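You operate a simulated robot arm through the tools that you are given. There is no shell and no other tool.

You run a simulated robot arm. Do the job below in one go: nothing can be reset, and whatever is moved stays where it is left.

JOB
Bring the column heater up to 150 degrees.
Fine: shut and latch the door and open the supply valve, set the figure with the plus or minus button, then press GO once and wait for READY.

It is judged by the outcome, as a careful person would: the job done as asked, and still so three seconds after it is handed in. It fails if anything else is knocked over, pushed out of place, dropped, spilled or broken.

ROBOT AND FRAMES
A 7-joint arm with a fingered hand, fixed in place. Base frame: the origin is at the foot of the arm, x ahead of it, y to its left, z up. Readings come in m, rad, newtons and seconds.
With the tool pointing down near the work surface it reaches from about 0.38 to 0.72 m from the base axis. Its first joint turns from -2.897 to 2.897 rad. Payload 3.4 kg.
The tool frame sits at the grasp point between the pads (the TCP): z along the fingers, y along the line on which they close. The tips reach 0.025 m beyond it. Largest opening 0.088 m; the body of the gripper starts 0.029 m behind the TCP. The gripper is a hand of 3 fingers: y runs from the thumb to the fingers, the wrist lies at [-0.013, -0.106, -0.174] in the tool frame, and closing takes about 1.5 s.
Orientation is that of the tool frame in the base frame, as a unit quaternion [w, x, y, z]. With the fingers straight down and the wrist toward the robot, the tool's x, y and z point along [0, 1, 0], [1, 0, 0] and [0, 0, -1] of the base frame.

CONTROLS
- The arm moves only by the tool servo_tool. Its argument "steps" is a list of rows, each a list of 7 numbers: the gripper command, from -1 (shut) to 1 (fully open), values between in proportion, then the shift along the tool's x, y, z in mm, then the turn, a rotation vector about the tool's x, y, z in rad. In form: [[jaw, dx, dy, dz, wx, wy, wz], ...]. A call has 1 to 20 rows; each row is the pose to reach, as a shift and turn from the pose commanded when the call began, along the tool's axes at that moment. Rows are played at 5 a second. More than 0.05 m and 0.15 rad between two rows, or a gripper value outside its range, and nothing of the call is played. A pose out of reach is approached as far as the arm can. The call stops where the force on the tool passes 60 N (or 10 N more than at its start, if that is more) or the arm is blocked; 0.2 s more then pass. Each finger travels about 0.072 m/s and halts on what it meets, pressing with about 25 N; the grip force reading is that of the motor and also rises with nothing between the fingers. The clock runs only during rows and for 0.2 s after the last one: add rows that repeat a pose to give the fingers time. The reply holds the time, the measured pose of the TCP, the force on the tool along the base axes, the opening and the grip force, in the units named above and with some noise, with the torque about the TCP (base axes, N m) and any sound that the robot's microphone picked up.
- Cameras (640 x 400 px; columns grow to the right, rows downward): "scene" is fixed at [0.2209, -0.6483, 1.7556]; the picture's right is [0.94, -0.33, 0.00], its down [-0.19, -0.55, -0.81] and it looks along [0.27, 0.77, -0.59] (base axes); focal length 365 px, centre (320, 200). "wrist" rides on the gripper at [0.058, -0.085, -0.099] in the tool frame; the picture's right is [-0.67, 0.35, -0.66], its down [-0.69, -0.63, 0.37] and it looks along [-0.28, 0.69, 0.66] (tool axes); focal length 261 px, centre (320, 200). There is no depth. A picture from a camera that has moved, and an enlarged one, comes with that camera's place and axes in the base frame and with its lens.
- get_image(camera): a new picture of that camera. No time passes.
- lift_body(by): slides the trunk up (or, below 0, down) by that many m; the arm rides with it, the base frame stays. It gives what a move gives, with no picture.
- hand_shape(shape): the hand has 3 fingers and takes this shape, open, in about a second: jaw (thumb against the fingers, like two jaws); tri (thumb and two fingers); tip (a fingertip pinch); poke (one finger out to press); point (the index stretched); flat (the hand flat); cup (the hand cupped); fist (a fist). The gripper value then closes the fingers along that shape, each until it touches; the sizes above hold for jaw. It gives what a move gives, with no picture.
- zoom(camera, box): a new picture of the part [left, top, right, bottom] of that camera's present view, enlarged. No time passes.
- close_job(): hands the job in; it is judged then, once.

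Nothing tells you positions but the pictures and the camera data. Unless the task says otherwise, let go and move clear before handing in.

The tools are called as name(argument=value, ...) on one line, values as JSON. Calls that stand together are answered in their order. servo_tool: Moves the arm, as the interface text tells. Its arguments: {"type":"object","properties":{"steps":{"type":"array","items":{"type":"array","items":{"type":"number"}}}},"required":["steps"]} The other tools are called the same way: lift_body (by) slides the trunk up or down; hand_shape (shape) gives the hand a shape; get_image (camera) takes a picture; zoom (camera, box) takes an enlarged picture of a part of a camera's view; close_job () hands the job in.

At the start:

```text
t: 0.0
ee_pos: [0.3674, 0.1656, 1.3373]
orientation: [0.0, 0.707, 0.707, 0.0]
ft_force: [0.1, 0.2, 0.7]
torque: [-0.03, 0.0, 0.01]
finger_gap: 0.0873
grip_force: 0.0
shape: jaw
trunk travel left (down, up): [-0.525, 0.065]
```

scene: 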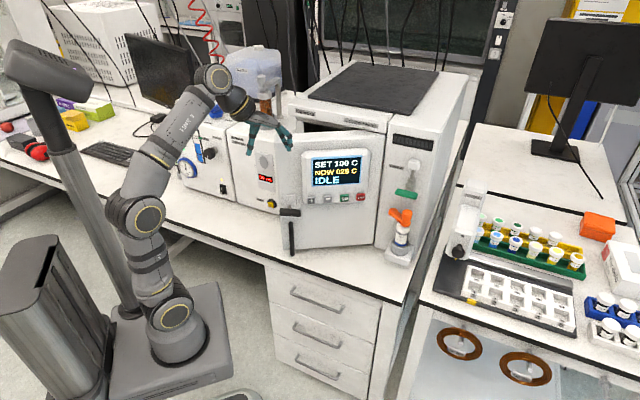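
wrist: 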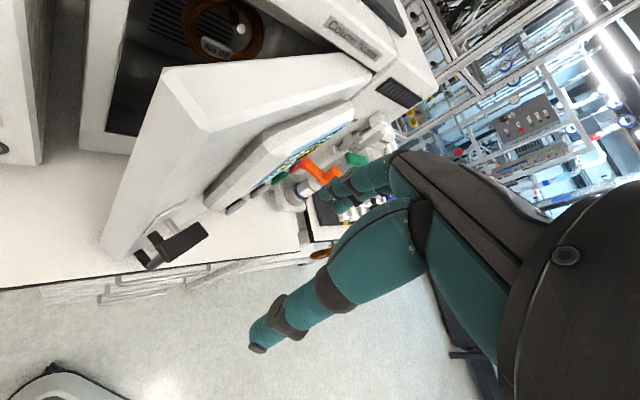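

I see a column heater with its door ajar, a display panel on the door (SET 100, NOW 025, IDLE), and possible valves in green and orange to the right. I'll take enlarged pictures first.

zoom(camera="scene", box=[230, 50, 470, 270])

zoom(camera="scene", box=[270, 140, 390, 260])

zoom(camera="scene", box=[370, 120, 450, 270])

zoom(camera="wrist", box=[80, 0, 440, 300])

```text
1.82 times, centred on (350, 160) of scene
camera zoom: at [0.2209, -0.6483, 1.7556], right [0.94, -0.33, 0.0], down [-0.19, -0.55, -0.81], along [0.27, 0.77, -0.59], focal length 664 px, centre (266, 273)
```

zoom: 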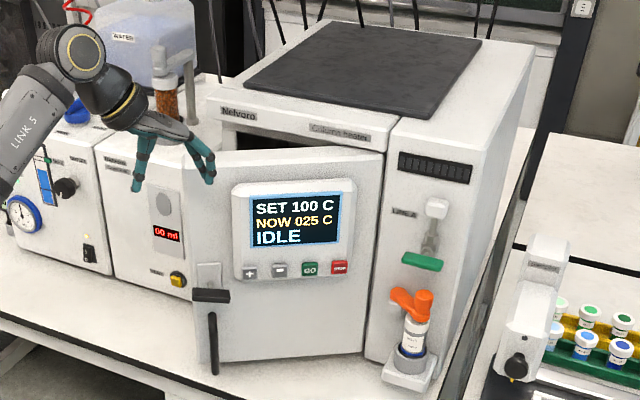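

```text
3.33 times, centred on (330, 200) of scene
camera zoom: at [0.2209, -0.6483, 1.7556], right [0.94, -0.33, 0.0], down [-0.19, -0.55, -0.81], along [0.27, 0.77, -0.59], focal length 1216 px, centre (287, 200)
```

zoom: 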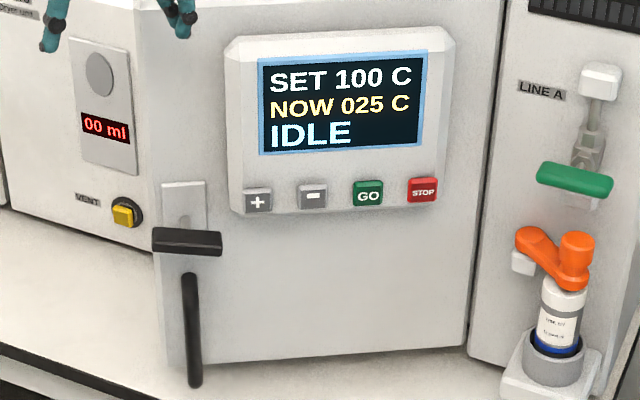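

```text
2.67 times, centred on (410, 195) of scene
camera zoom: at [0.2209, -0.6483, 1.7556], right [0.94, -0.33, 0.0], down [-0.19, -0.55, -0.81], along [0.27, 0.77, -0.59], focal length 973 px, centre (80, 213)
```

zoom: 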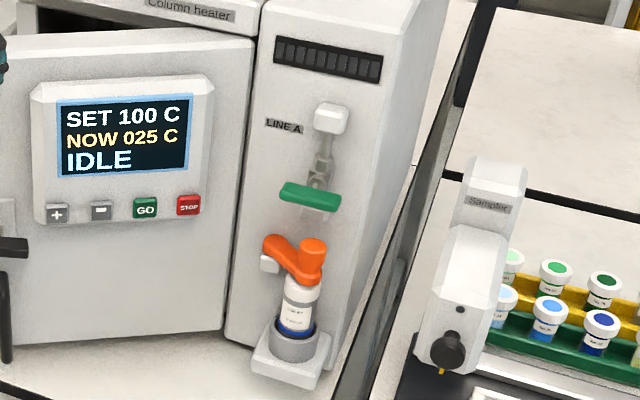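

```text
1.33 times, centred on (260, 150) of wrist
camera zoom: at [0.2813, 0.2222, 1.4365], right [0.35, -0.67, 0.66], down [-0.63, -0.69, -0.37], along [0.69, -0.28, -0.66], focal length 348 px, centre (400, 267)
```

zoom: 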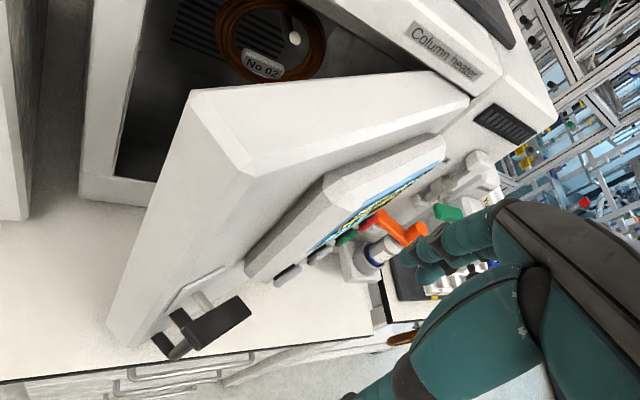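

The door is ajar with its latch handle on the left side. To the right is a green lever on "LINE A", and below it an orange lever on something like a bottle. I'll zoom in closer on each before moving.

zoom(camera="scene", box=[380, 145, 430, 205])

zoom(camera="scene", box=[375, 200, 425, 270])

zoom(camera="scene", box=[270, 190, 320, 260])

zoom(camera="scene", box=[260, 90, 400, 180])

zoom(camera="wrist", box=[90, 180, 230, 290])

zoom(camera="wrist", box=[260, 90, 420, 230])

```text
6.67 times, centred on (405, 175) of scene
camera zoom: at [0.2209, -0.6483, 1.7556], right [0.94, -0.33, 0.0], down [-0.19, -0.55, -0.81], along [0.27, 0.77, -0.59], focal length 2433 px, centre (-247, 367)
```

zoom: 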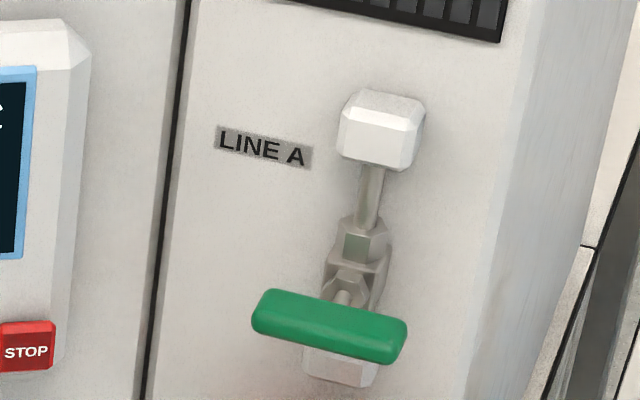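

```text
5.71 times, centred on (400, 235) of scene
camera zoom: at [0.2209, -0.6483, 1.7556], right [0.94, -0.33, 0.0], down [-0.19, -0.55, -0.81], along [0.27, 0.77, -0.59], focal length 2085 px, centre (-137, 0)
```

zoom: 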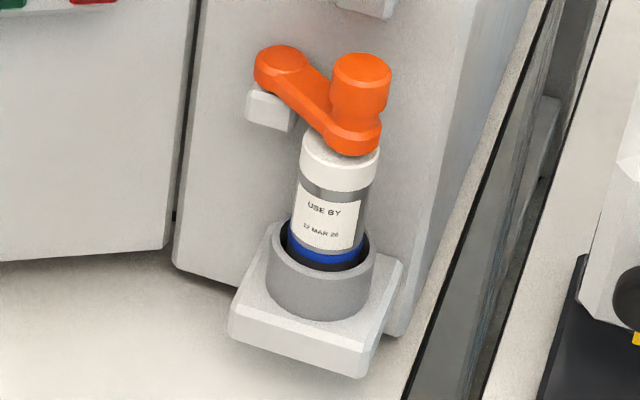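

```text
5.71 times, centred on (295, 225) of scene
camera zoom: at [0.2209, -0.6483, 1.7556], right [0.94, -0.33, 0.0], down [-0.19, -0.55, -0.81], along [0.27, 0.77, -0.59], focal length 2085 px, centre (463, 57)
```

zoom: 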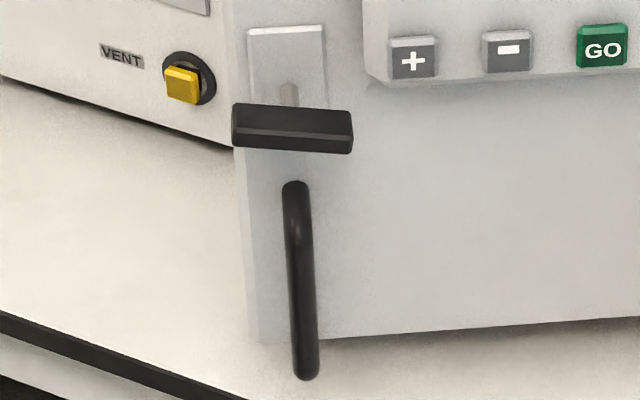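

```text
4.44 times, centred on (330, 135) of scene
camera zoom: at [0.2209, -0.6483, 1.7556], right [0.94, -0.33, 0.0], down [-0.19, -0.55, -0.81], along [0.27, 0.77, -0.59], focal length 1622 px, centre (276, 489)
```

zoom: 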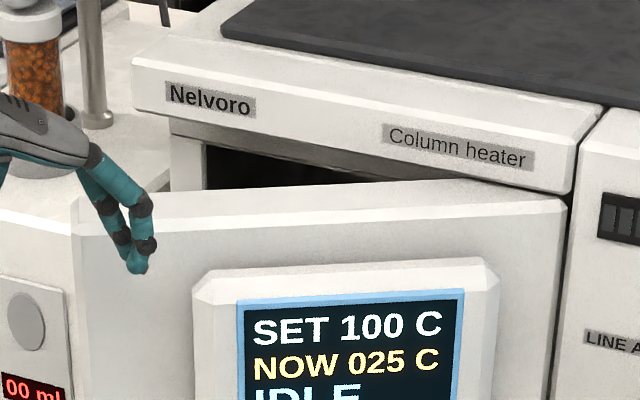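

```text
3.64 times, centred on (160, 235) of wrist
camera zoom: at [0.2813, 0.2222, 1.4365], right [0.35, -0.67, 0.66], down [-0.63, -0.69, -0.37], along [0.69, -0.28, -0.66], focal length 948 px, centre (902, 73)
```

zoom: 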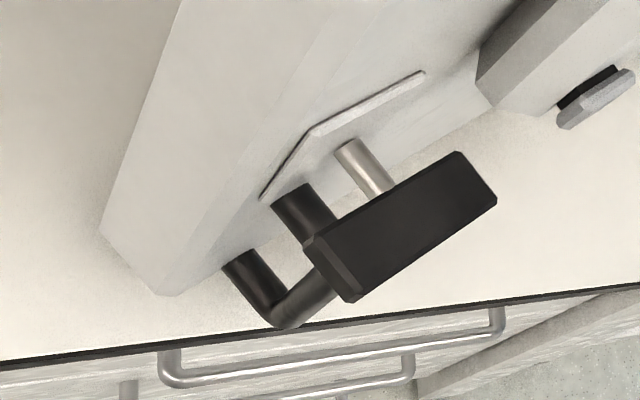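

```text
2.86 times, centred on (340, 160) of wrist
camera zoom: at [0.2813, 0.2222, 1.4365], right [0.35, -0.67, 0.66], down [-0.63, -0.69, -0.37], along [0.69, -0.28, -0.66], focal length 745 px, centre (263, 314)
```

zoom: 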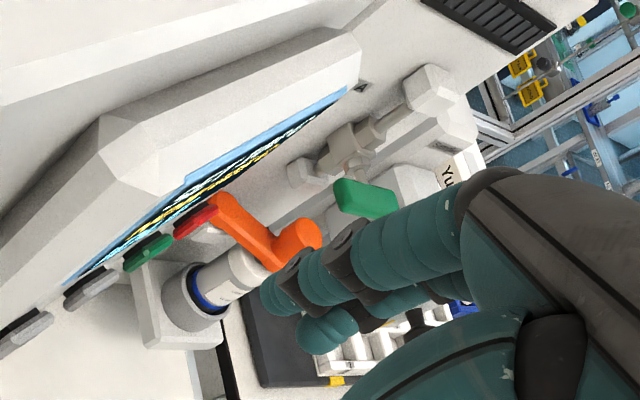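

The heater faces the robot at about 45°, with the front normal near (-0.7,-0.7,0). The door is about 32° open on a right-hand hinge near (0.71,0.19), and the latch bar is near (0.43,0.21,1.07). The green LINE A lever is near (0.73,0.08,1.16). I'll close the fingers, back away a little, and turn the tool to point horizontally at the door.

servo_tool(steps=[[0, -3.3, 3.8, 9.8, -0.106, 0.044, -0.044], [-0.5, -6.5, 7.5, 19.6, -0.212, 0.088, -0.088], [-1, -9.8, 11.3, 29.4, -0.318, 0.132, -0.132], [-1, -13, 15, 39.2, -0.424, 0.175, -0.175], [-1, -16.3, 18.8, 49, -0.529, 0.219, -0.219], [-1, -19.5, 22.5, 58.8, -0.635, 0.263, -0.263], [-1, -22.8, 26.3, 68.7, -0.741, 0.307, -0.307], [-1, -26.1, 30.1, 78.5, -0.847, 0.351, -0.351], [-1, -29.3, 33.8, 88.3, -0.953, 0.395, -0.395], [-1, -32.6, 37.6, 98.1, -1.059, 0.439, -0.439], [-1, -35.8, 41.3, 107.9, -1.165, 0.482, -0.482], [-1, -39.1, 45.1, 117.7, -1.271, 0.526, -0.526], [-1, -42.3, 48.8, 127.5, -1.377, 0.57, -0.57], [-1, -45.6, 52.6, 137.3, -1.4825, 0.614, -0.614]])

```text
t: 3.0
ee_pos: [0.4214, 0.1209, 1.1995]
orientation: [0.27, 0.269, 0.654, 0.654]
ft_force: [1.1, -0.2, 0.0]
torque: [0.02, 0.01, 0.03]
finger_gap: 0.0
grip_force: 25.1
shape: jaw
trunk travel left (down, up): [-0.525, 0.065]
```

get_image(camera="scene")

get_image(camera="wrist")

```text
taken
```

scene: 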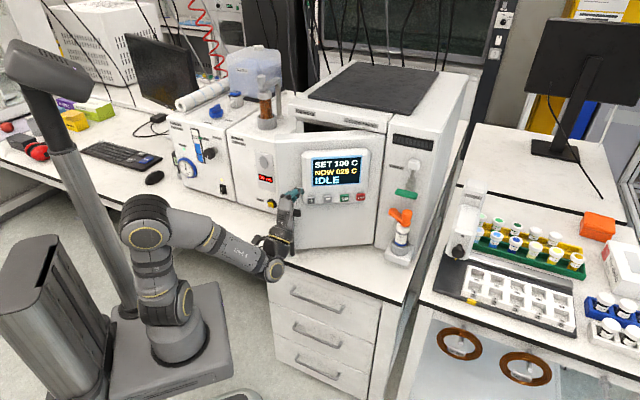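

```text
taken
camera wrist: at [0.3087, 0.0898, 1.1144], right [0.01, -0.94, 0.35], down [0.74, -0.22, -0.63], along [0.67, 0.27, 0.69], focal length 261 px, centre (320, 200)
```

wrist: 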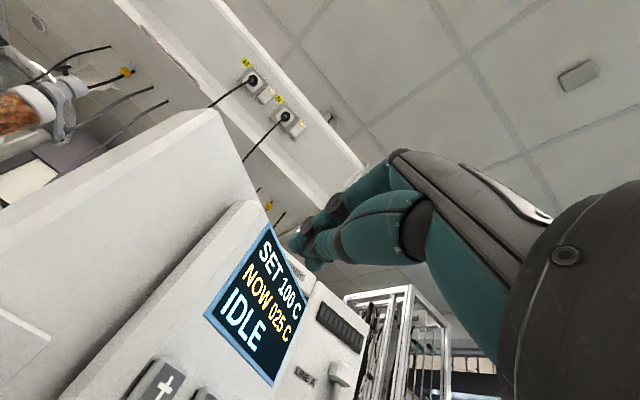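

The fingers are closed and the tool points at the heater. I'll move to just in front of the door's left margin, at about z 1.2, left of the display panel, and check.

servo_tool(steps=[[-1, 15, 14, 0, 0, 0, 0], [-1, 30, 28, 0, 0, 0, 0], [-1, 45, 42, 0, 0, 0, 0], [-1, 60, 56, 0, 0, 0, 0], [-1, 68, 63, 0, 0, 0, 0]])

```text
t: 4.2
ee_pos: [0.3788, 0.1684, 1.2648]
orientation: [0.27, 0.27, 0.653, 0.653]
ft_force: [0.4, 0.4, 0.1]
torque: [0.02, 0.01, -0.03]
finger_gap: 0.0001
grip_force: 25.7
shape: jaw
out of reach, approached as far as the arm can: row 3, 4, 5
trunk travel left (down, up): [-0.525, 0.065]
```

I mixed up the axis order, so the hand went up instead of forward; nothing was touched. I'll correct to the intended spot just in front of the door margin.

servo_tool(steps=[[-1, 0, -16, 0, 0, 0, 0], [-1, 0, -32, 5, 0, 0, 0], [-1, 2, -48, 15, 0, 0, 0], [-1, 4, -65, 30, 0, 0, 0], [-1, 6, -65, 45, 0, 0, 0], [-1, 6, -65, 55, 0, 0, 0]])

get_image(camera="scene")

get_image(camera="wrist")

```text
t: 5.6
ee_pos: [0.4151, 0.2118, 1.2015]
orientation: [0.27, 0.271, 0.653, 0.654]
ft_force: [0.5, -0.5, -0.8]
torque: [0.02, 0.0, -0.02]
finger_gap: 0.0
grip_force: 25.1
shape: jaw
out of reach, approached as far as the arm can: row 1, 2, 3
trunk travel left (down, up): [-0.525, 0.065]
```

```text
taken
```

scene: 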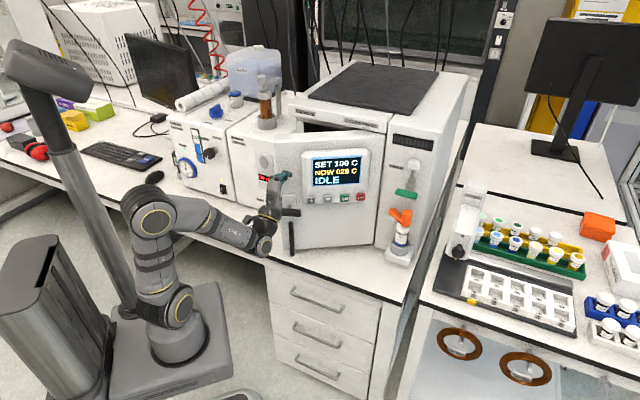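

```text
taken
camera wrist: at [0.3007, 0.1813, 1.1159], right [0.01, -0.94, 0.35], down [0.74, -0.23, -0.63], along [0.67, 0.27, 0.69], focal length 261 px, centre (320, 200)
```

wrist: 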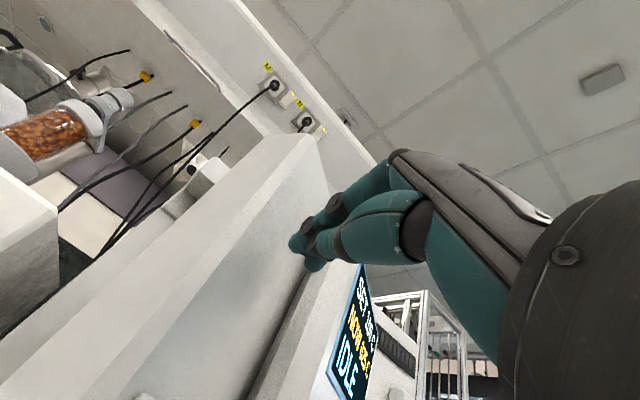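

zoom(camera="scene", box=[240, 150, 330, 220])

zoom(camera="wrist", box=[240, 180, 380, 300])

```text
5.71 times, centred on (285, 185) of scene
camera zoom: at [0.2209, -0.6483, 1.7556], right [0.94, -0.33, 0.0], down [-0.19, -0.55, -0.81], along [0.27, 0.77, -0.59], focal length 2085 px, centre (520, 286)
```

zoom: 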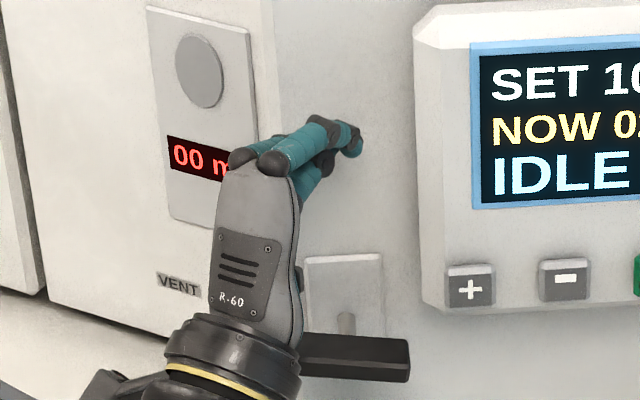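

```text
3.33 times, centred on (310, 240) of wrist
camera zoom: at [0.3007, 0.1813, 1.1159], right [0.01, -0.94, 0.35], down [0.74, -0.23, -0.63], along [0.67, 0.27, 0.69], focal length 869 px, centre (353, 67)
```

zoom: 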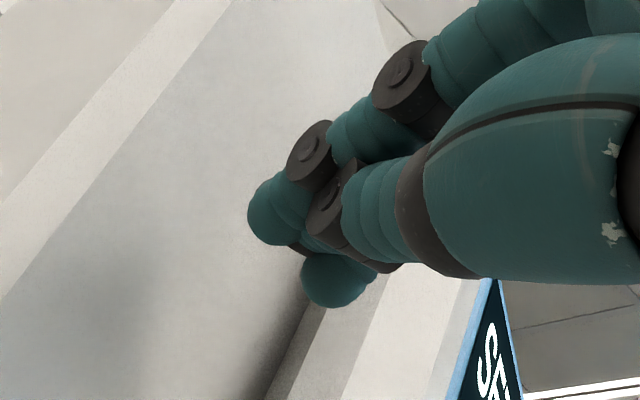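

Only the fingertips are on the door margin, clear of the panel and the latch bar. I'll push the door along its arc toward shut, stopping short of fully closed to check.

servo_tool(steps=[[-1, 6, 0, 9, 0, 0, 0], [-1, 12.7, 0, 18.4, 0, 0, 0], [-1, 18, 0, 29, 0, 0, 0], [-1, 24, 0, 40, 0, 0, 0], [-1, 30.4, 0, 51.6, 0, 0, 0], [-1, 36, 0, 63, 0, 0, 0], [-1, 41, 0, 75, 0, 0, 0], [-1, 45, 0, 87, 0, 0, 0], [-1, 48, 0, 98, 0, 0, 0], [-1, 50.5, 0, 109, 0, 0, 0], [-1, 52.5, 0, 120, 0, 0, 0], [-1, 54.4, 0, 133, 0, 0, 0]])

get_image(camera="scene")

get_image(camera="wrist")

```text
t: 8.2
ee_pos: [0.4696, 0.3458, 1.2009]
orientation: [0.271, 0.271, 0.653, 0.653]
ft_force: [0.1, -0.2, 0.4]
torque: [-0.02, 0.0, -0.02]
finger_gap: 0.0002
grip_force: 25.2
shape: jaw
trunk travel left (down, up): [-0.525, 0.065]
```

```text
taken
```

scene: 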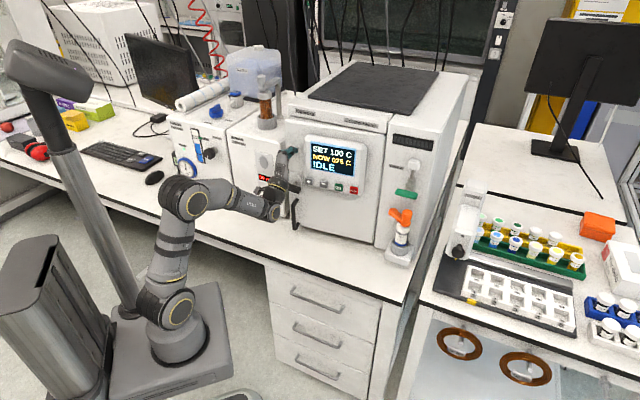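

```text
taken
camera wrist: at [0.3574, 0.3149, 1.1163], right [0.01, -0.94, 0.35], down [0.74, -0.23, -0.63], along [0.67, 0.27, 0.69], focal length 261 px, centre (320, 200)
```

wrist: 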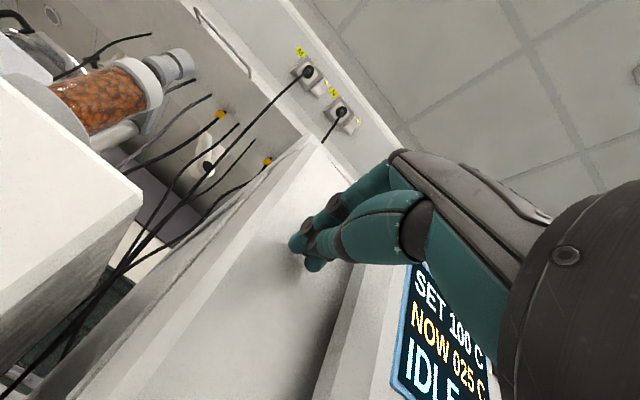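

The door swings freely and is almost shut. I'll push the last part gently until it stops.

servo_tool(steps=[[-1, 1, 0, 8, 0, 0, 0], [-1, 1.5, 0, 16, 0, 0, 0], [-1, 2, 0, 24, 0, 0, 0], [-1, 2, 0, 30, 0, 0, 0], [-1, 2, 0, 35, 0, 0, 0], [-1, 2, 0, 39, 0, 0, 0], [-1, 2, 0, 42, 0, 0, 0]])

get_image(camera="scene")

zoom(camera="scene", box=[250, 80, 430, 260])

get_image(camera="wrist")

```text
t: 9.6
ee_pos: [0.4894, 0.3672, 1.2037]
orientation: [0.272, 0.27, 0.651, 0.655]
ft_force: [-40.1, -39.6, -11.8]
torque: [-0.18, 0.19, 0.09]
finger_gap: 0.0
grip_force: 24.7
shape: jaw
trunk travel left (down, up): [-0.525, 0.065]
stopped in row 7: the force on the tool passed its limit at 63 N (the readings are from after the stop); the commanded pose is now the measured one
```

```text
taken
```

scene: 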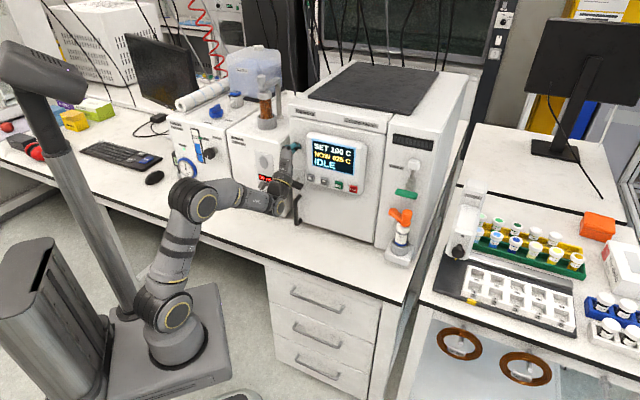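

```text
2.22 times, centred on (340, 170) of scene
camera zoom: at [0.2209, -0.6483, 1.7556], right [0.94, -0.33, 0.0], down [-0.19, -0.55, -0.81], along [0.27, 0.77, -0.59], focal length 811 px, centre (276, 267)
```

zoom: 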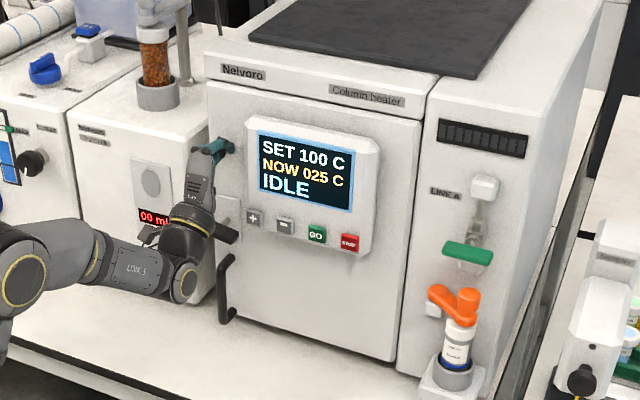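

```text
taken
camera wrist: at [0.3765, 0.3371, 1.1179], right [0.01, -0.94, 0.34], down [0.75, -0.22, -0.63], along [0.67, 0.26, 0.7], focal length 261 px, centre (320, 200)
```

wrist: 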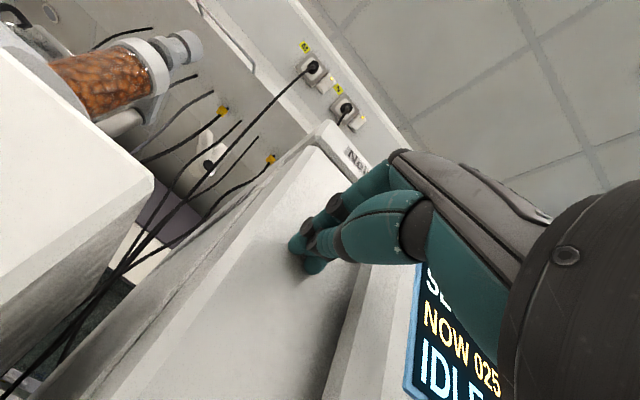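

The door has met its stop and looks shut. I'll back straight off to relieve the force and check that it stays closed.

servo_tool(steps=[[-1, 0, 0, -4, 0, 0, 0], [-1, 0, 0, -10, 0, 0, 0], [-1, 0, 0, -25, 0, 0, 0], [-1, 0, 0, -45, 0, 0, 0], [-1, 0, 0, -65, 0, 0, 0], [-1, 0, 0, -85, 0, 0, 0], [-1, 0, 0, -100, 0, 0, 0]])

zoom(camera="scene", box=[250, 80, 430, 260])

get_image(camera="wrist")

```text
t: 11.2
ee_pos: [0.4227, 0.3041, 1.1986]
orientation: [0.269, 0.271, 0.655, 0.652]
ft_force: [-0.5, 0.6, -1.2]
torque: [0.02, 0.04, 0.01]
finger_gap: 0.0
grip_force: 25.4
shape: jaw
trunk travel left (down, up): [-0.525, 0.065]
```

```text
2.22 times, centred on (340, 170) of scene
camera zoom: at [0.2209, -0.6483, 1.7556], right [0.94, -0.33, 0.0], down [-0.19, -0.55, -0.81], along [0.27, 0.77, -0.59], focal length 811 px, centre (276, 267)
```

zoom: 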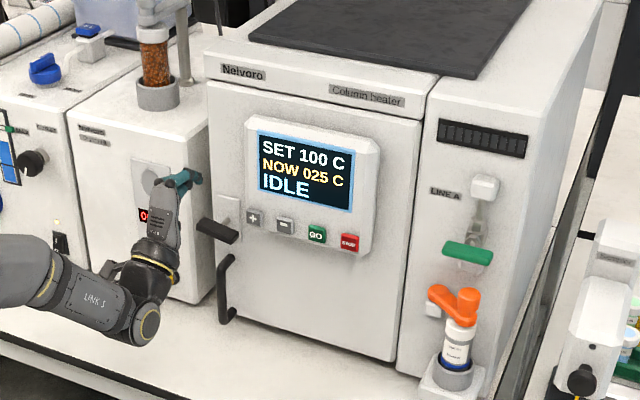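

```text
taken
camera wrist: at [0.3101, 0.2736, 1.1134], right [0.01, -0.94, 0.35], down [0.74, -0.23, -0.63], along [0.67, 0.27, 0.69], focal length 261 px, centre (320, 200)
```

wrist: 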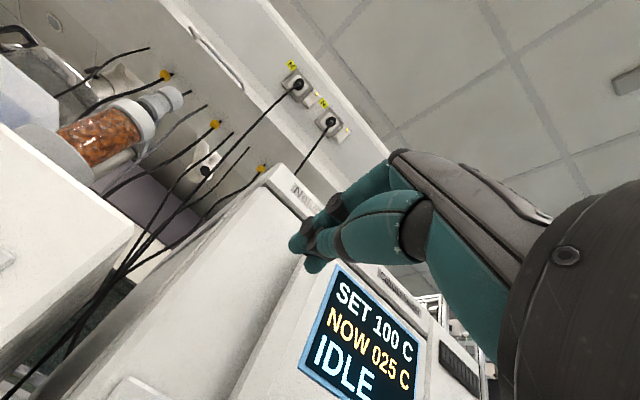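

The door stays shut and the latch bar is still horizontal. I'll zoom in on the latch to pin down its position.

zoom(camera="scene", box=[295, 155, 345, 225])

zoom(camera="scene", box=[310, 110, 370, 190])

```text
5.71 times, centred on (320, 190) of scene
camera zoom: at [0.2209, -0.6483, 1.7556], right [0.94, -0.33, 0.0], down [-0.19, -0.55, -0.81], along [0.27, 0.77, -0.59], focal length 2085 px, centre (320, 257)
```

zoom: 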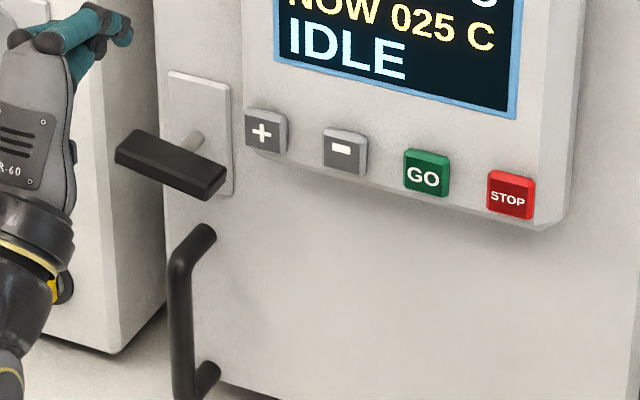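

```text
5.00 times, centred on (340, 150) of scene
camera zoom: at [0.2209, -0.6483, 1.7556], right [0.94, -0.33, 0.0], down [-0.19, -0.55, -0.81], along [0.27, 0.77, -0.59], focal length 1825 px, centre (220, 450)
```

zoom: 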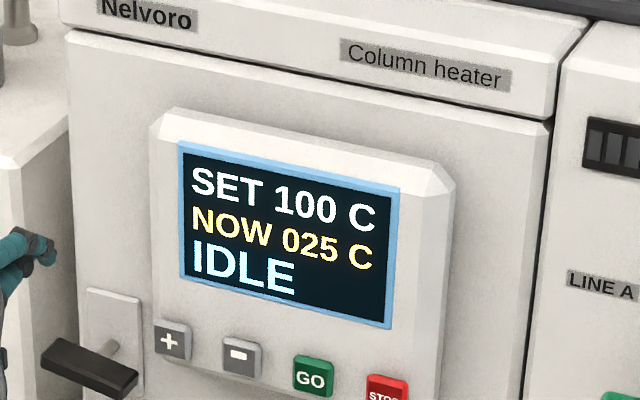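

zoom(camera="scene", box=[285, 100, 325, 125])

zoom(camera="scene", box=[370, 115, 410, 140])

zoom(camera="scene", box=[295, 215, 415, 270])

```text
16.00 times, centred on (305, 112) of scene
camera zoom: at [0.2209, -0.6483, 1.7556], right [0.94, -0.33, 0.0], down [-0.19, -0.55, -0.81], along [0.27, 0.77, -0.59], focal length 5839 px, centre (560, 1600)
```

zoom: 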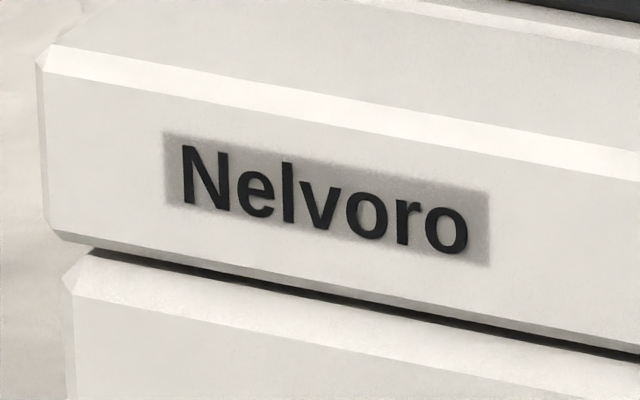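

```text
16.00 times, centred on (390, 128) of scene
camera zoom: at [0.2209, -0.6483, 1.7556], right [0.94, -0.33, 0.0], down [-0.19, -0.55, -0.81], along [0.27, 0.77, -0.59], focal length 5839 px, centre (-800, 1360)
```

zoom: 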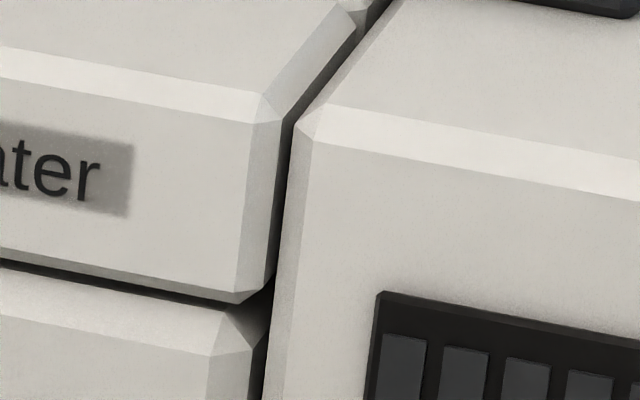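

```text
5.33 times, centred on (355, 242) of scene
camera zoom: at [0.2209, -0.6483, 1.7556], right [0.94, -0.33, 0.0], down [-0.19, -0.55, -0.81], along [0.27, 0.77, -0.59], focal length 1946 px, centre (133, -27)
```

zoom: 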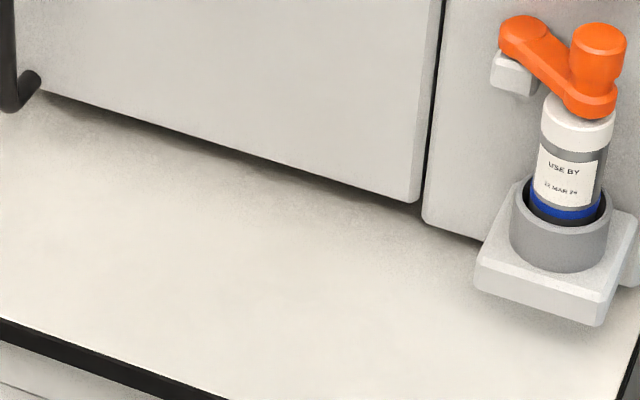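

The heater front is at 45° with its inward normal along (0.707,0.707). The latch bar centre is about u=0.084, n=0.59, z=1.07, with the pull handle just below it. I'll lower the hand in front of the latch with the jaws partly open, then look.

servo_tool(steps=[[-1, 0, 0, -12, 0, 0, 0], [-0.6, 0, -10, -24, 0, 0, 0], [-0.3, 0, -25, -24, 0, 0, 0], [0, 0, -45, -24, 0, 0, 0], [0, 0, -65, -24, 0, 0, 0], [0, 0, -85, -24, 0, 0, 0], [0, 0, -105, -24, 0, 0, 0], [0, 0, -118, -24, 0, 0, 0], [0, 0, -128, -24, 0, 0, 0]])

zoom(camera="scene", box=[240, 130, 360, 250])

get_image(camera="wrist")

```text
t: 13.2
ee_pos: [0.4081, 0.2845, 1.0718]
orientation: [0.27, 0.271, 0.654, 0.653]
ft_force: [0.1, 0.6, 0.0]
torque: [0.01, -0.03, -0.01]
finger_gap: 0.0434
grip_force: 0.0
shape: jaw
trunk travel left (down, up): [-0.525, 0.065]
```

```text
3.33 times, centred on (300, 190) of scene
camera zoom: at [0.2209, -0.6483, 1.7556], right [0.94, -0.33, 0.0], down [-0.19, -0.55, -0.81], along [0.27, 0.77, -0.59], focal length 1216 px, centre (387, 233)
```

zoom: 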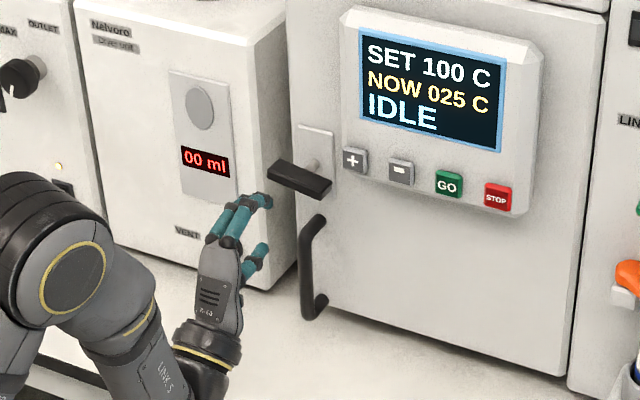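

```text
taken
camera wrist: at [0.2953, 0.2544, 0.987], right [0.01, -0.94, 0.35], down [0.74, -0.23, -0.63], along [0.67, 0.27, 0.69], focal length 261 px, centre (320, 200)
```

wrist: 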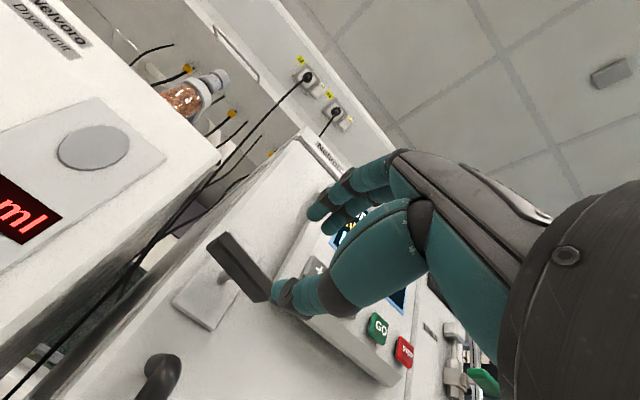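

The hand is aligned with the latch bar, which is about 0.11 m ahead and centred between fingers and thumb. I'll advance in two parts.

servo_tool(steps=[[0, 1, 0, 15, 0, 0, 0], [0, 2, 1, 30, 0, 0, 0], [0, 3, 1, 45, 0, 0, 0], [0, 4, 1, 58, 0, 0, 0], [0, 4, 1, 68, 0, 0, 0]])

get_image(camera="wrist")

zoom(camera="scene", box=[270, 150, 350, 220])

```text
t: 14.4
ee_pos: [0.4518, 0.3369, 1.0723]
orientation: [0.269, 0.271, 0.655, 0.652]
ft_force: [-0.4, -1.0, 0.0]
torque: [-0.05, -0.01, -0.03]
finger_gap: 0.0436
grip_force: 0.0
shape: jaw
trunk travel left (down, up): [-0.525, 0.065]
```

```text
taken
camera wrist: at [0.3393, 0.3068, 0.9885], right [0.01, -0.94, 0.35], down [0.74, -0.23, -0.63], along [0.67, 0.27, 0.69], focal length 261 px, centre (320, 200)
```

wrist: 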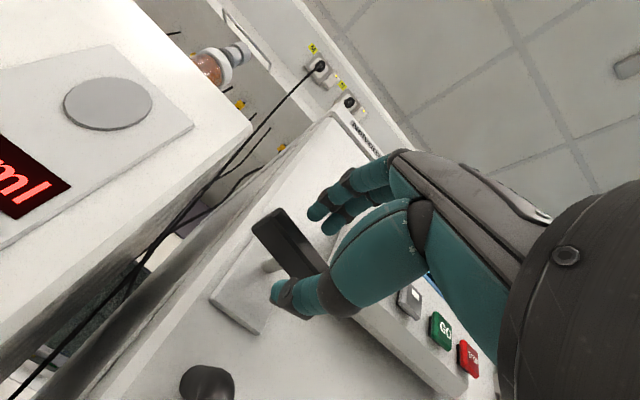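

```text
5.71 times, centred on (310, 185) of scene
camera zoom: at [0.2209, -0.6483, 1.7556], right [0.94, -0.33, 0.0], down [-0.19, -0.55, -0.81], along [0.27, 0.77, -0.59], focal length 2085 px, centre (377, 286)
```

zoom: 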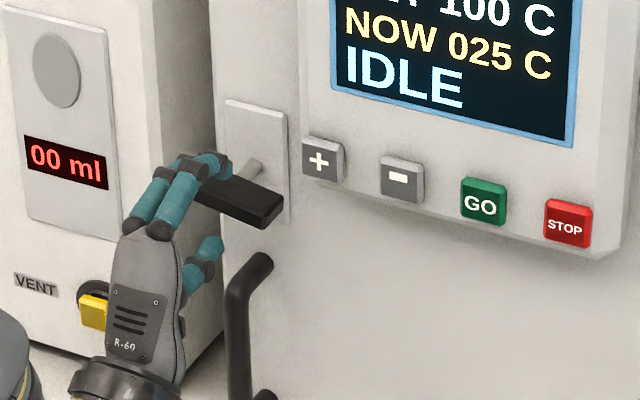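

zoom(camera="wrist", box=[180, 150, 400, 350])

zoom(camera="scene", box=[280, 160, 330, 200])

```text
2.00 times, centred on (290, 250) of wrist
camera zoom: at [0.3393, 0.3068, 0.9885], right [0.01, -0.94, 0.35], down [0.74, -0.23, -0.63], along [0.67, 0.27, 0.69], focal length 521 px, centre (380, 100)
```

zoom: 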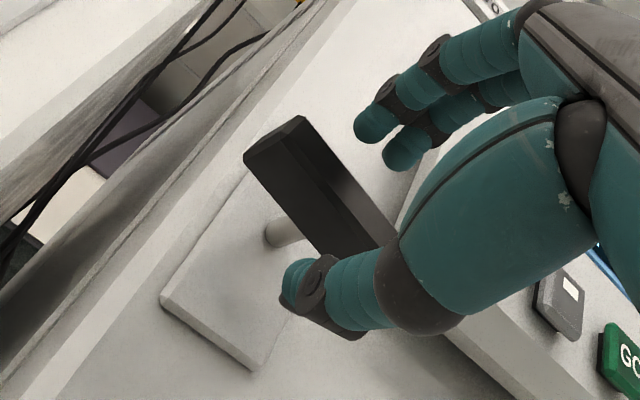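

```text
10.00 times, centred on (305, 180) of scene
camera zoom: at [0.2209, -0.6483, 1.7556], right [0.94, -0.33, 0.0], down [-0.19, -0.55, -0.81], along [0.27, 0.77, -0.59], focal length 3650 px, centre (470, 400)
```

zoom: 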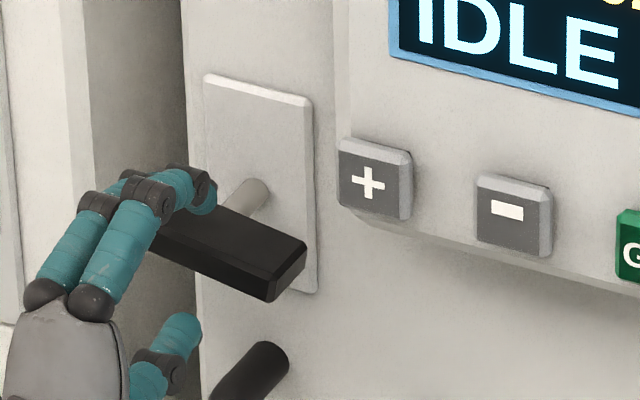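

Both cameras now put the latch shaft at about u=0.0855, z=1.075, which is 4 mm right of and 3 mm above the tool line. I'll correct for that, advance 29 mm so the pads straddle the bar, and close.

servo_tool(steps=[[0, -2, 1.5, 5, 0, 0, 0], [0, -4, 3, 12, 0, 0, 0], [0, -4, 3, 20, 0, 0, 0], [0, -4, 3, 29, 0, 0, 0], [-0.3, -4, 3, 29, 0, 0, 0], [-0.6, -4, 3, 29, 0, 0, 0], [-1, -4, 3, 29, 0, 0, 0], [-1, -4, 3, 29, 0, 0, 0], [-1, -4, 3, 29, 0, 0, 0]])

get_image(camera="wrist")

zoom(camera="scene", box=[280, 160, 330, 200])

```text
t: 16.4
ee_pos: [0.4768, 0.3549, 1.0748]
orientation: [0.27, 0.272, 0.655, 0.652]
ft_force: [2.5, 1.4, -3.0]
torque: [-0.04, 0.07, -0.01]
finger_gap: 0.0071
grip_force: 24.7
shape: jaw
trunk travel left (down, up): [-0.525, 0.065]
```

```text
taken
camera wrist: at [0.3636, 0.3244, 0.9911], right [0.01, -0.94, 0.35], down [0.74, -0.23, -0.63], along [0.67, 0.27, 0.69], focal length 261 px, centre (320, 200)
```

wrist: 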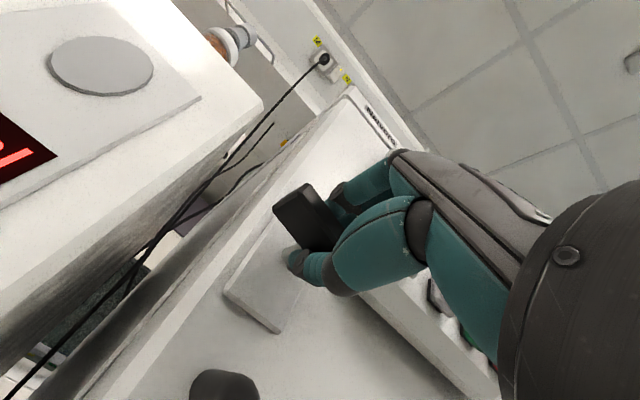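

```text
10.00 times, centred on (305, 180) of scene
camera zoom: at [0.2209, -0.6483, 1.7556], right [0.94, -0.33, 0.0], down [-0.19, -0.55, -0.81], along [0.27, 0.77, -0.59], focal length 3650 px, centre (470, 400)
```

zoom: 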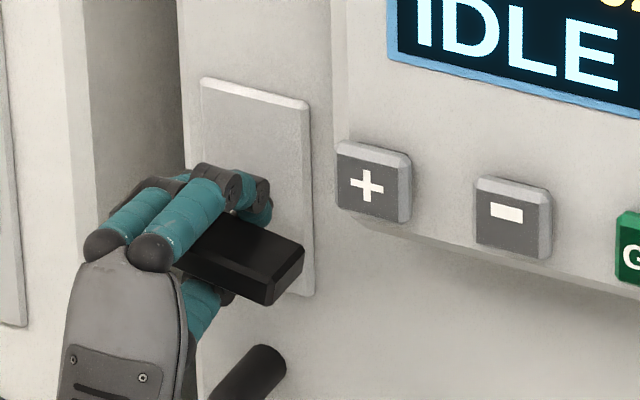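

The hand grips the latch bar. I'll try a small clockwise turn (seen from the front) about the shaft and feel for resistance.

servo_tool(steps=[[-1, 0, 0, 0, 0, 0, 0.06], [-1, 0, 0, 0, 0, 0, 0.12], [-1, 0, 0, 0, 0, 0, 0.18], [-1, 0, 0, 0, 0, 0, 0.24]])

zoom(camera="scene", box=[280, 160, 330, 200])

```text
t: 17.4
ee_pos: [0.4746, 0.3543, 1.0745]
orientation: [0.19, 0.348, 0.617, 0.68]
ft_force: [0.6, 3.1, -0.8]
torque: [-0.04, -0.02, 0.05]
finger_gap: 0.0073
grip_force: 25.6
shape: jaw
trunk travel left (down, up): [-0.525, 0.065]
```

```text
10.00 times, centred on (305, 180) of scene
camera zoom: at [0.2209, -0.6483, 1.7556], right [0.94, -0.33, 0.0], down [-0.19, -0.55, -0.81], along [0.27, 0.77, -0.59], focal length 3650 px, centre (470, 400)
```

zoom: 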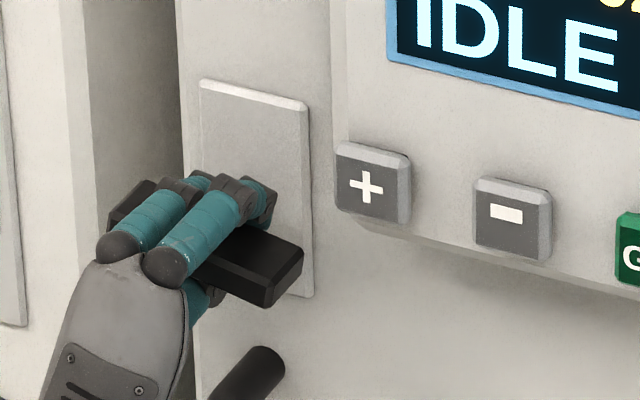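

get_image(camera="wrist")

zoom(camera="wrist", box=[220, 150, 380, 300])

```text
taken
camera wrist: at [0.3496, 0.3377, 1.0069], right [0.06, -0.98, 0.18], down [0.62, -0.11, -0.78], along [0.78, 0.16, 0.6], focal length 261 px, centre (320, 200)
```

wrist: 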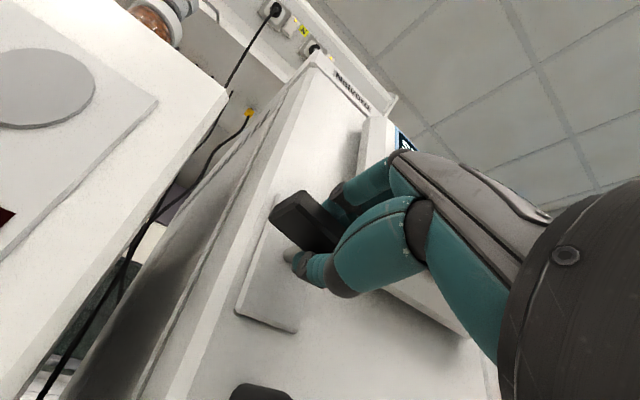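

```text
2.67 times, centred on (300, 225) of wrist
camera zoom: at [0.3496, 0.3377, 1.0069], right [0.06, -0.98, 0.18], down [0.62, -0.11, -0.78], along [0.78, 0.16, 0.6], focal length 695 px, centre (373, 133)
```

zoom: 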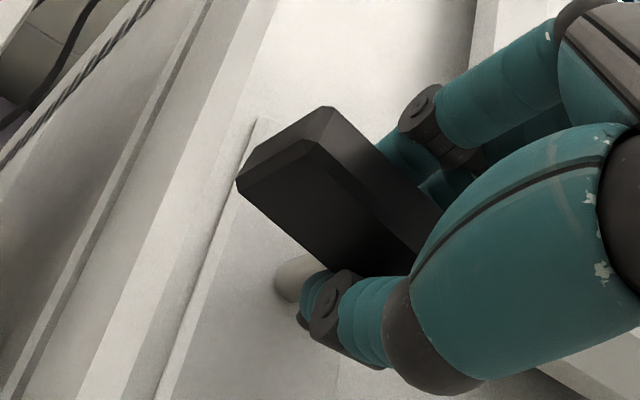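

The bar may not have followed the hand yet, and there is almost no torque. I'll turn a little further and compare.

servo_tool(steps=[[-1, 0, 0, 0, 0, 0, 0.08], [-1, 0, 0, 0, 0, 0, 0.16], [-1, 0, 0, 0, 0, 0, 0.24], [-1, 0, 0, 0, 0, 0, 0.3]])

zoom(camera="scene", box=[280, 160, 330, 200])

zoom(camera="wrist", box=[220, 150, 380, 300])

```text
t: 18.4
ee_pos: [0.4754, 0.3563, 1.0754]
orientation: [0.087, 0.436, 0.558, 0.7]
ft_force: [-2.4, 5.1, 0.3]
torque: [-0.04, -0.04, 0.1]
finger_gap: 0.0073
grip_force: 25.4
shape: jaw
trunk travel left (down, up): [-0.525, 0.065]
```

```text
10.00 times, centred on (305, 180) of scene
camera zoom: at [0.2209, -0.6483, 1.7556], right [0.94, -0.33, 0.0], down [-0.19, -0.55, -0.81], along [0.27, 0.77, -0.59], focal length 3650 px, centre (470, 400)
```

zoom: 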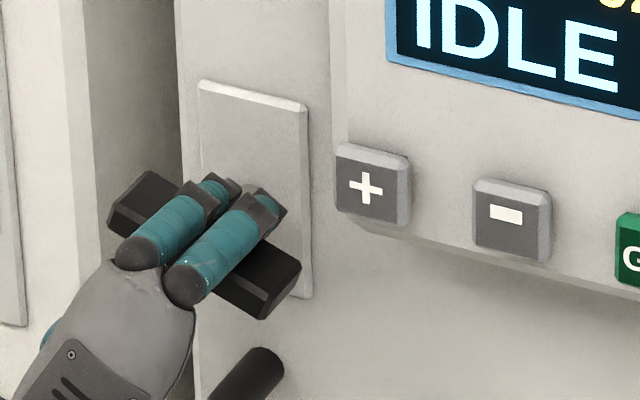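

```text
2.67 times, centred on (300, 225) of wrist
camera zoom: at [0.3373, 0.3492, 1.0332], right [0.07, -1.0, -0.04], down [0.44, 0.07, -0.89], along [0.89, 0.04, 0.45], focal length 695 px, centre (373, 133)
```

zoom: 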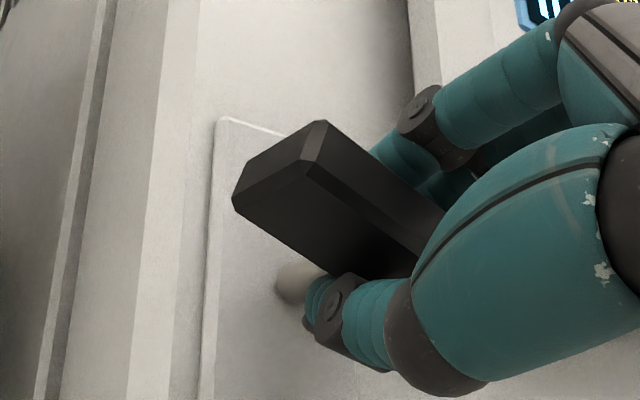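

The bar is now turning clockwise with the hand, with some slip. I'll keep turning.

servo_tool(steps=[[-1, 0, 0, 0, 0, 0, 0.1], [-1, 0, 0, 0, 0, 0, 0.2], [-1, 0, 0, 0, 0, 0, 0.3], [-1, 0, 0, 0, 0, 0, 0.4], [-1, 0, 0, 0, 0, 0, 0.5]])

zoom(camera="scene", box=[280, 160, 330, 200])

zoom(camera="wrist", box=[220, 150, 380, 300])

```text
t: 19.6
ee_pos: [0.4752, 0.3553, 1.075]
orientation: [-0.09, 0.561, 0.432, 0.701]
ft_force: [-0.1, 2.2, 4.7]
torque: [0.05, -0.08, 0.09]
finger_gap: 0.0073
grip_force: 24.9
shape: jaw
trunk travel left (down, up): [-0.525, 0.065]
```

```text
10.00 times, centred on (305, 180) of scene
camera zoom: at [0.2209, -0.6483, 1.7556], right [0.94, -0.33, 0.0], down [-0.19, -0.55, -0.81], along [0.27, 0.77, -0.59], focal length 3650 px, centre (470, 400)
```

zoom: 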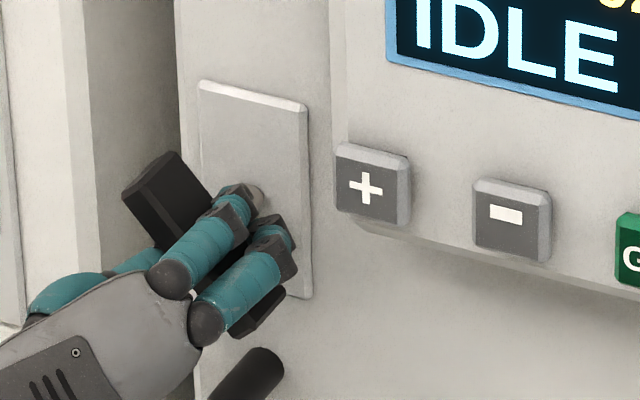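

```text
2.67 times, centred on (300, 225) of wrist
camera zoom: at [0.331, 0.3561, 1.0831], right [-0.01, -0.92, -0.4], down [0.12, 0.4, -0.91], along [0.99, -0.06, 0.1], focal length 695 px, centre (373, 133)
```

zoom: 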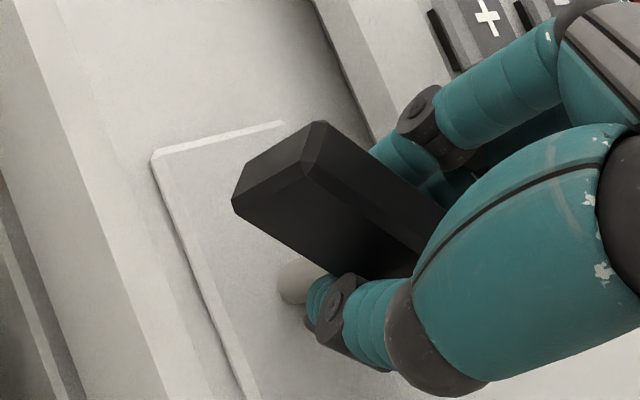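

The bar now follows the hand exactly. I'll continue turning toward vertical.

servo_tool(steps=[[-1, 0, 0, 0, 0, 0, 0.1], [-1, 0, 0, 0, 0, 0, 0.2], [-1, 0, 0, 0, 0, 0, 0.3], [-1, 0, 0, 0, 0, 0, 0.4], [-1, 0, 0, 0, 0, 0, 0.5]])

zoom(camera="scene", box=[280, 160, 330, 200])

zoom(camera="wrist", box=[220, 150, 380, 300])

```text
t: 20.8
ee_pos: [0.4768, 0.3568, 1.0752]
orientation: [-0.261, 0.65, 0.28, 0.657]
ft_force: [6.5, 7.8, 7.8]
torque: [0.07, -0.19, 0.05]
finger_gap: 0.0068
grip_force: 25.2
shape: jaw
trunk travel left (down, up): [-0.525, 0.065]
```

```text
10.00 times, centred on (305, 180) of scene
camera zoom: at [0.2209, -0.6483, 1.7556], right [0.94, -0.33, 0.0], down [-0.19, -0.55, -0.81], along [0.27, 0.77, -0.59], focal length 3650 px, centre (470, 400)
```

zoom: 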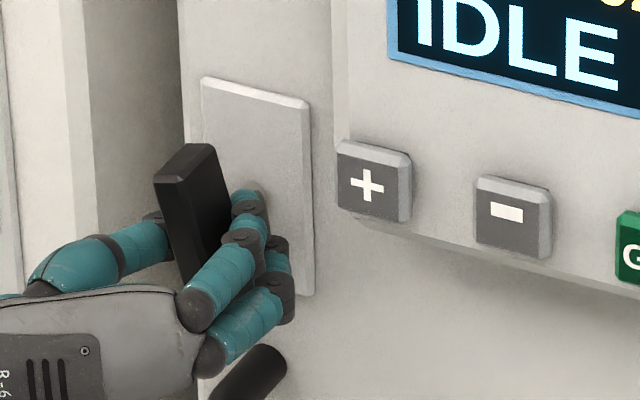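

```text
2.67 times, centred on (300, 225) of wrist
camera zoom: at [0.3436, 0.3462, 1.1312], right [-0.21, -0.72, -0.66], down [-0.17, 0.69, -0.7], along [0.96, -0.03, -0.27], focal length 695 px, centre (373, 133)
```

zoom: 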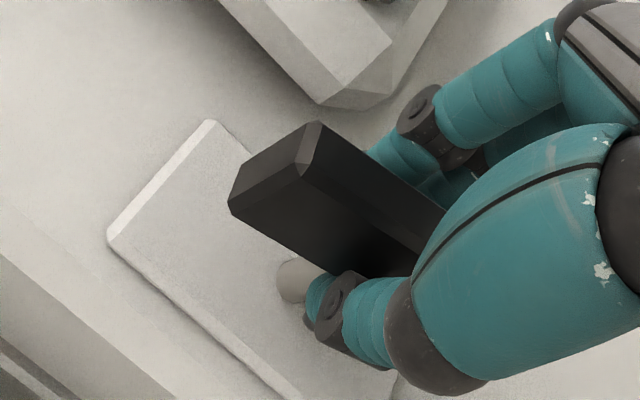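

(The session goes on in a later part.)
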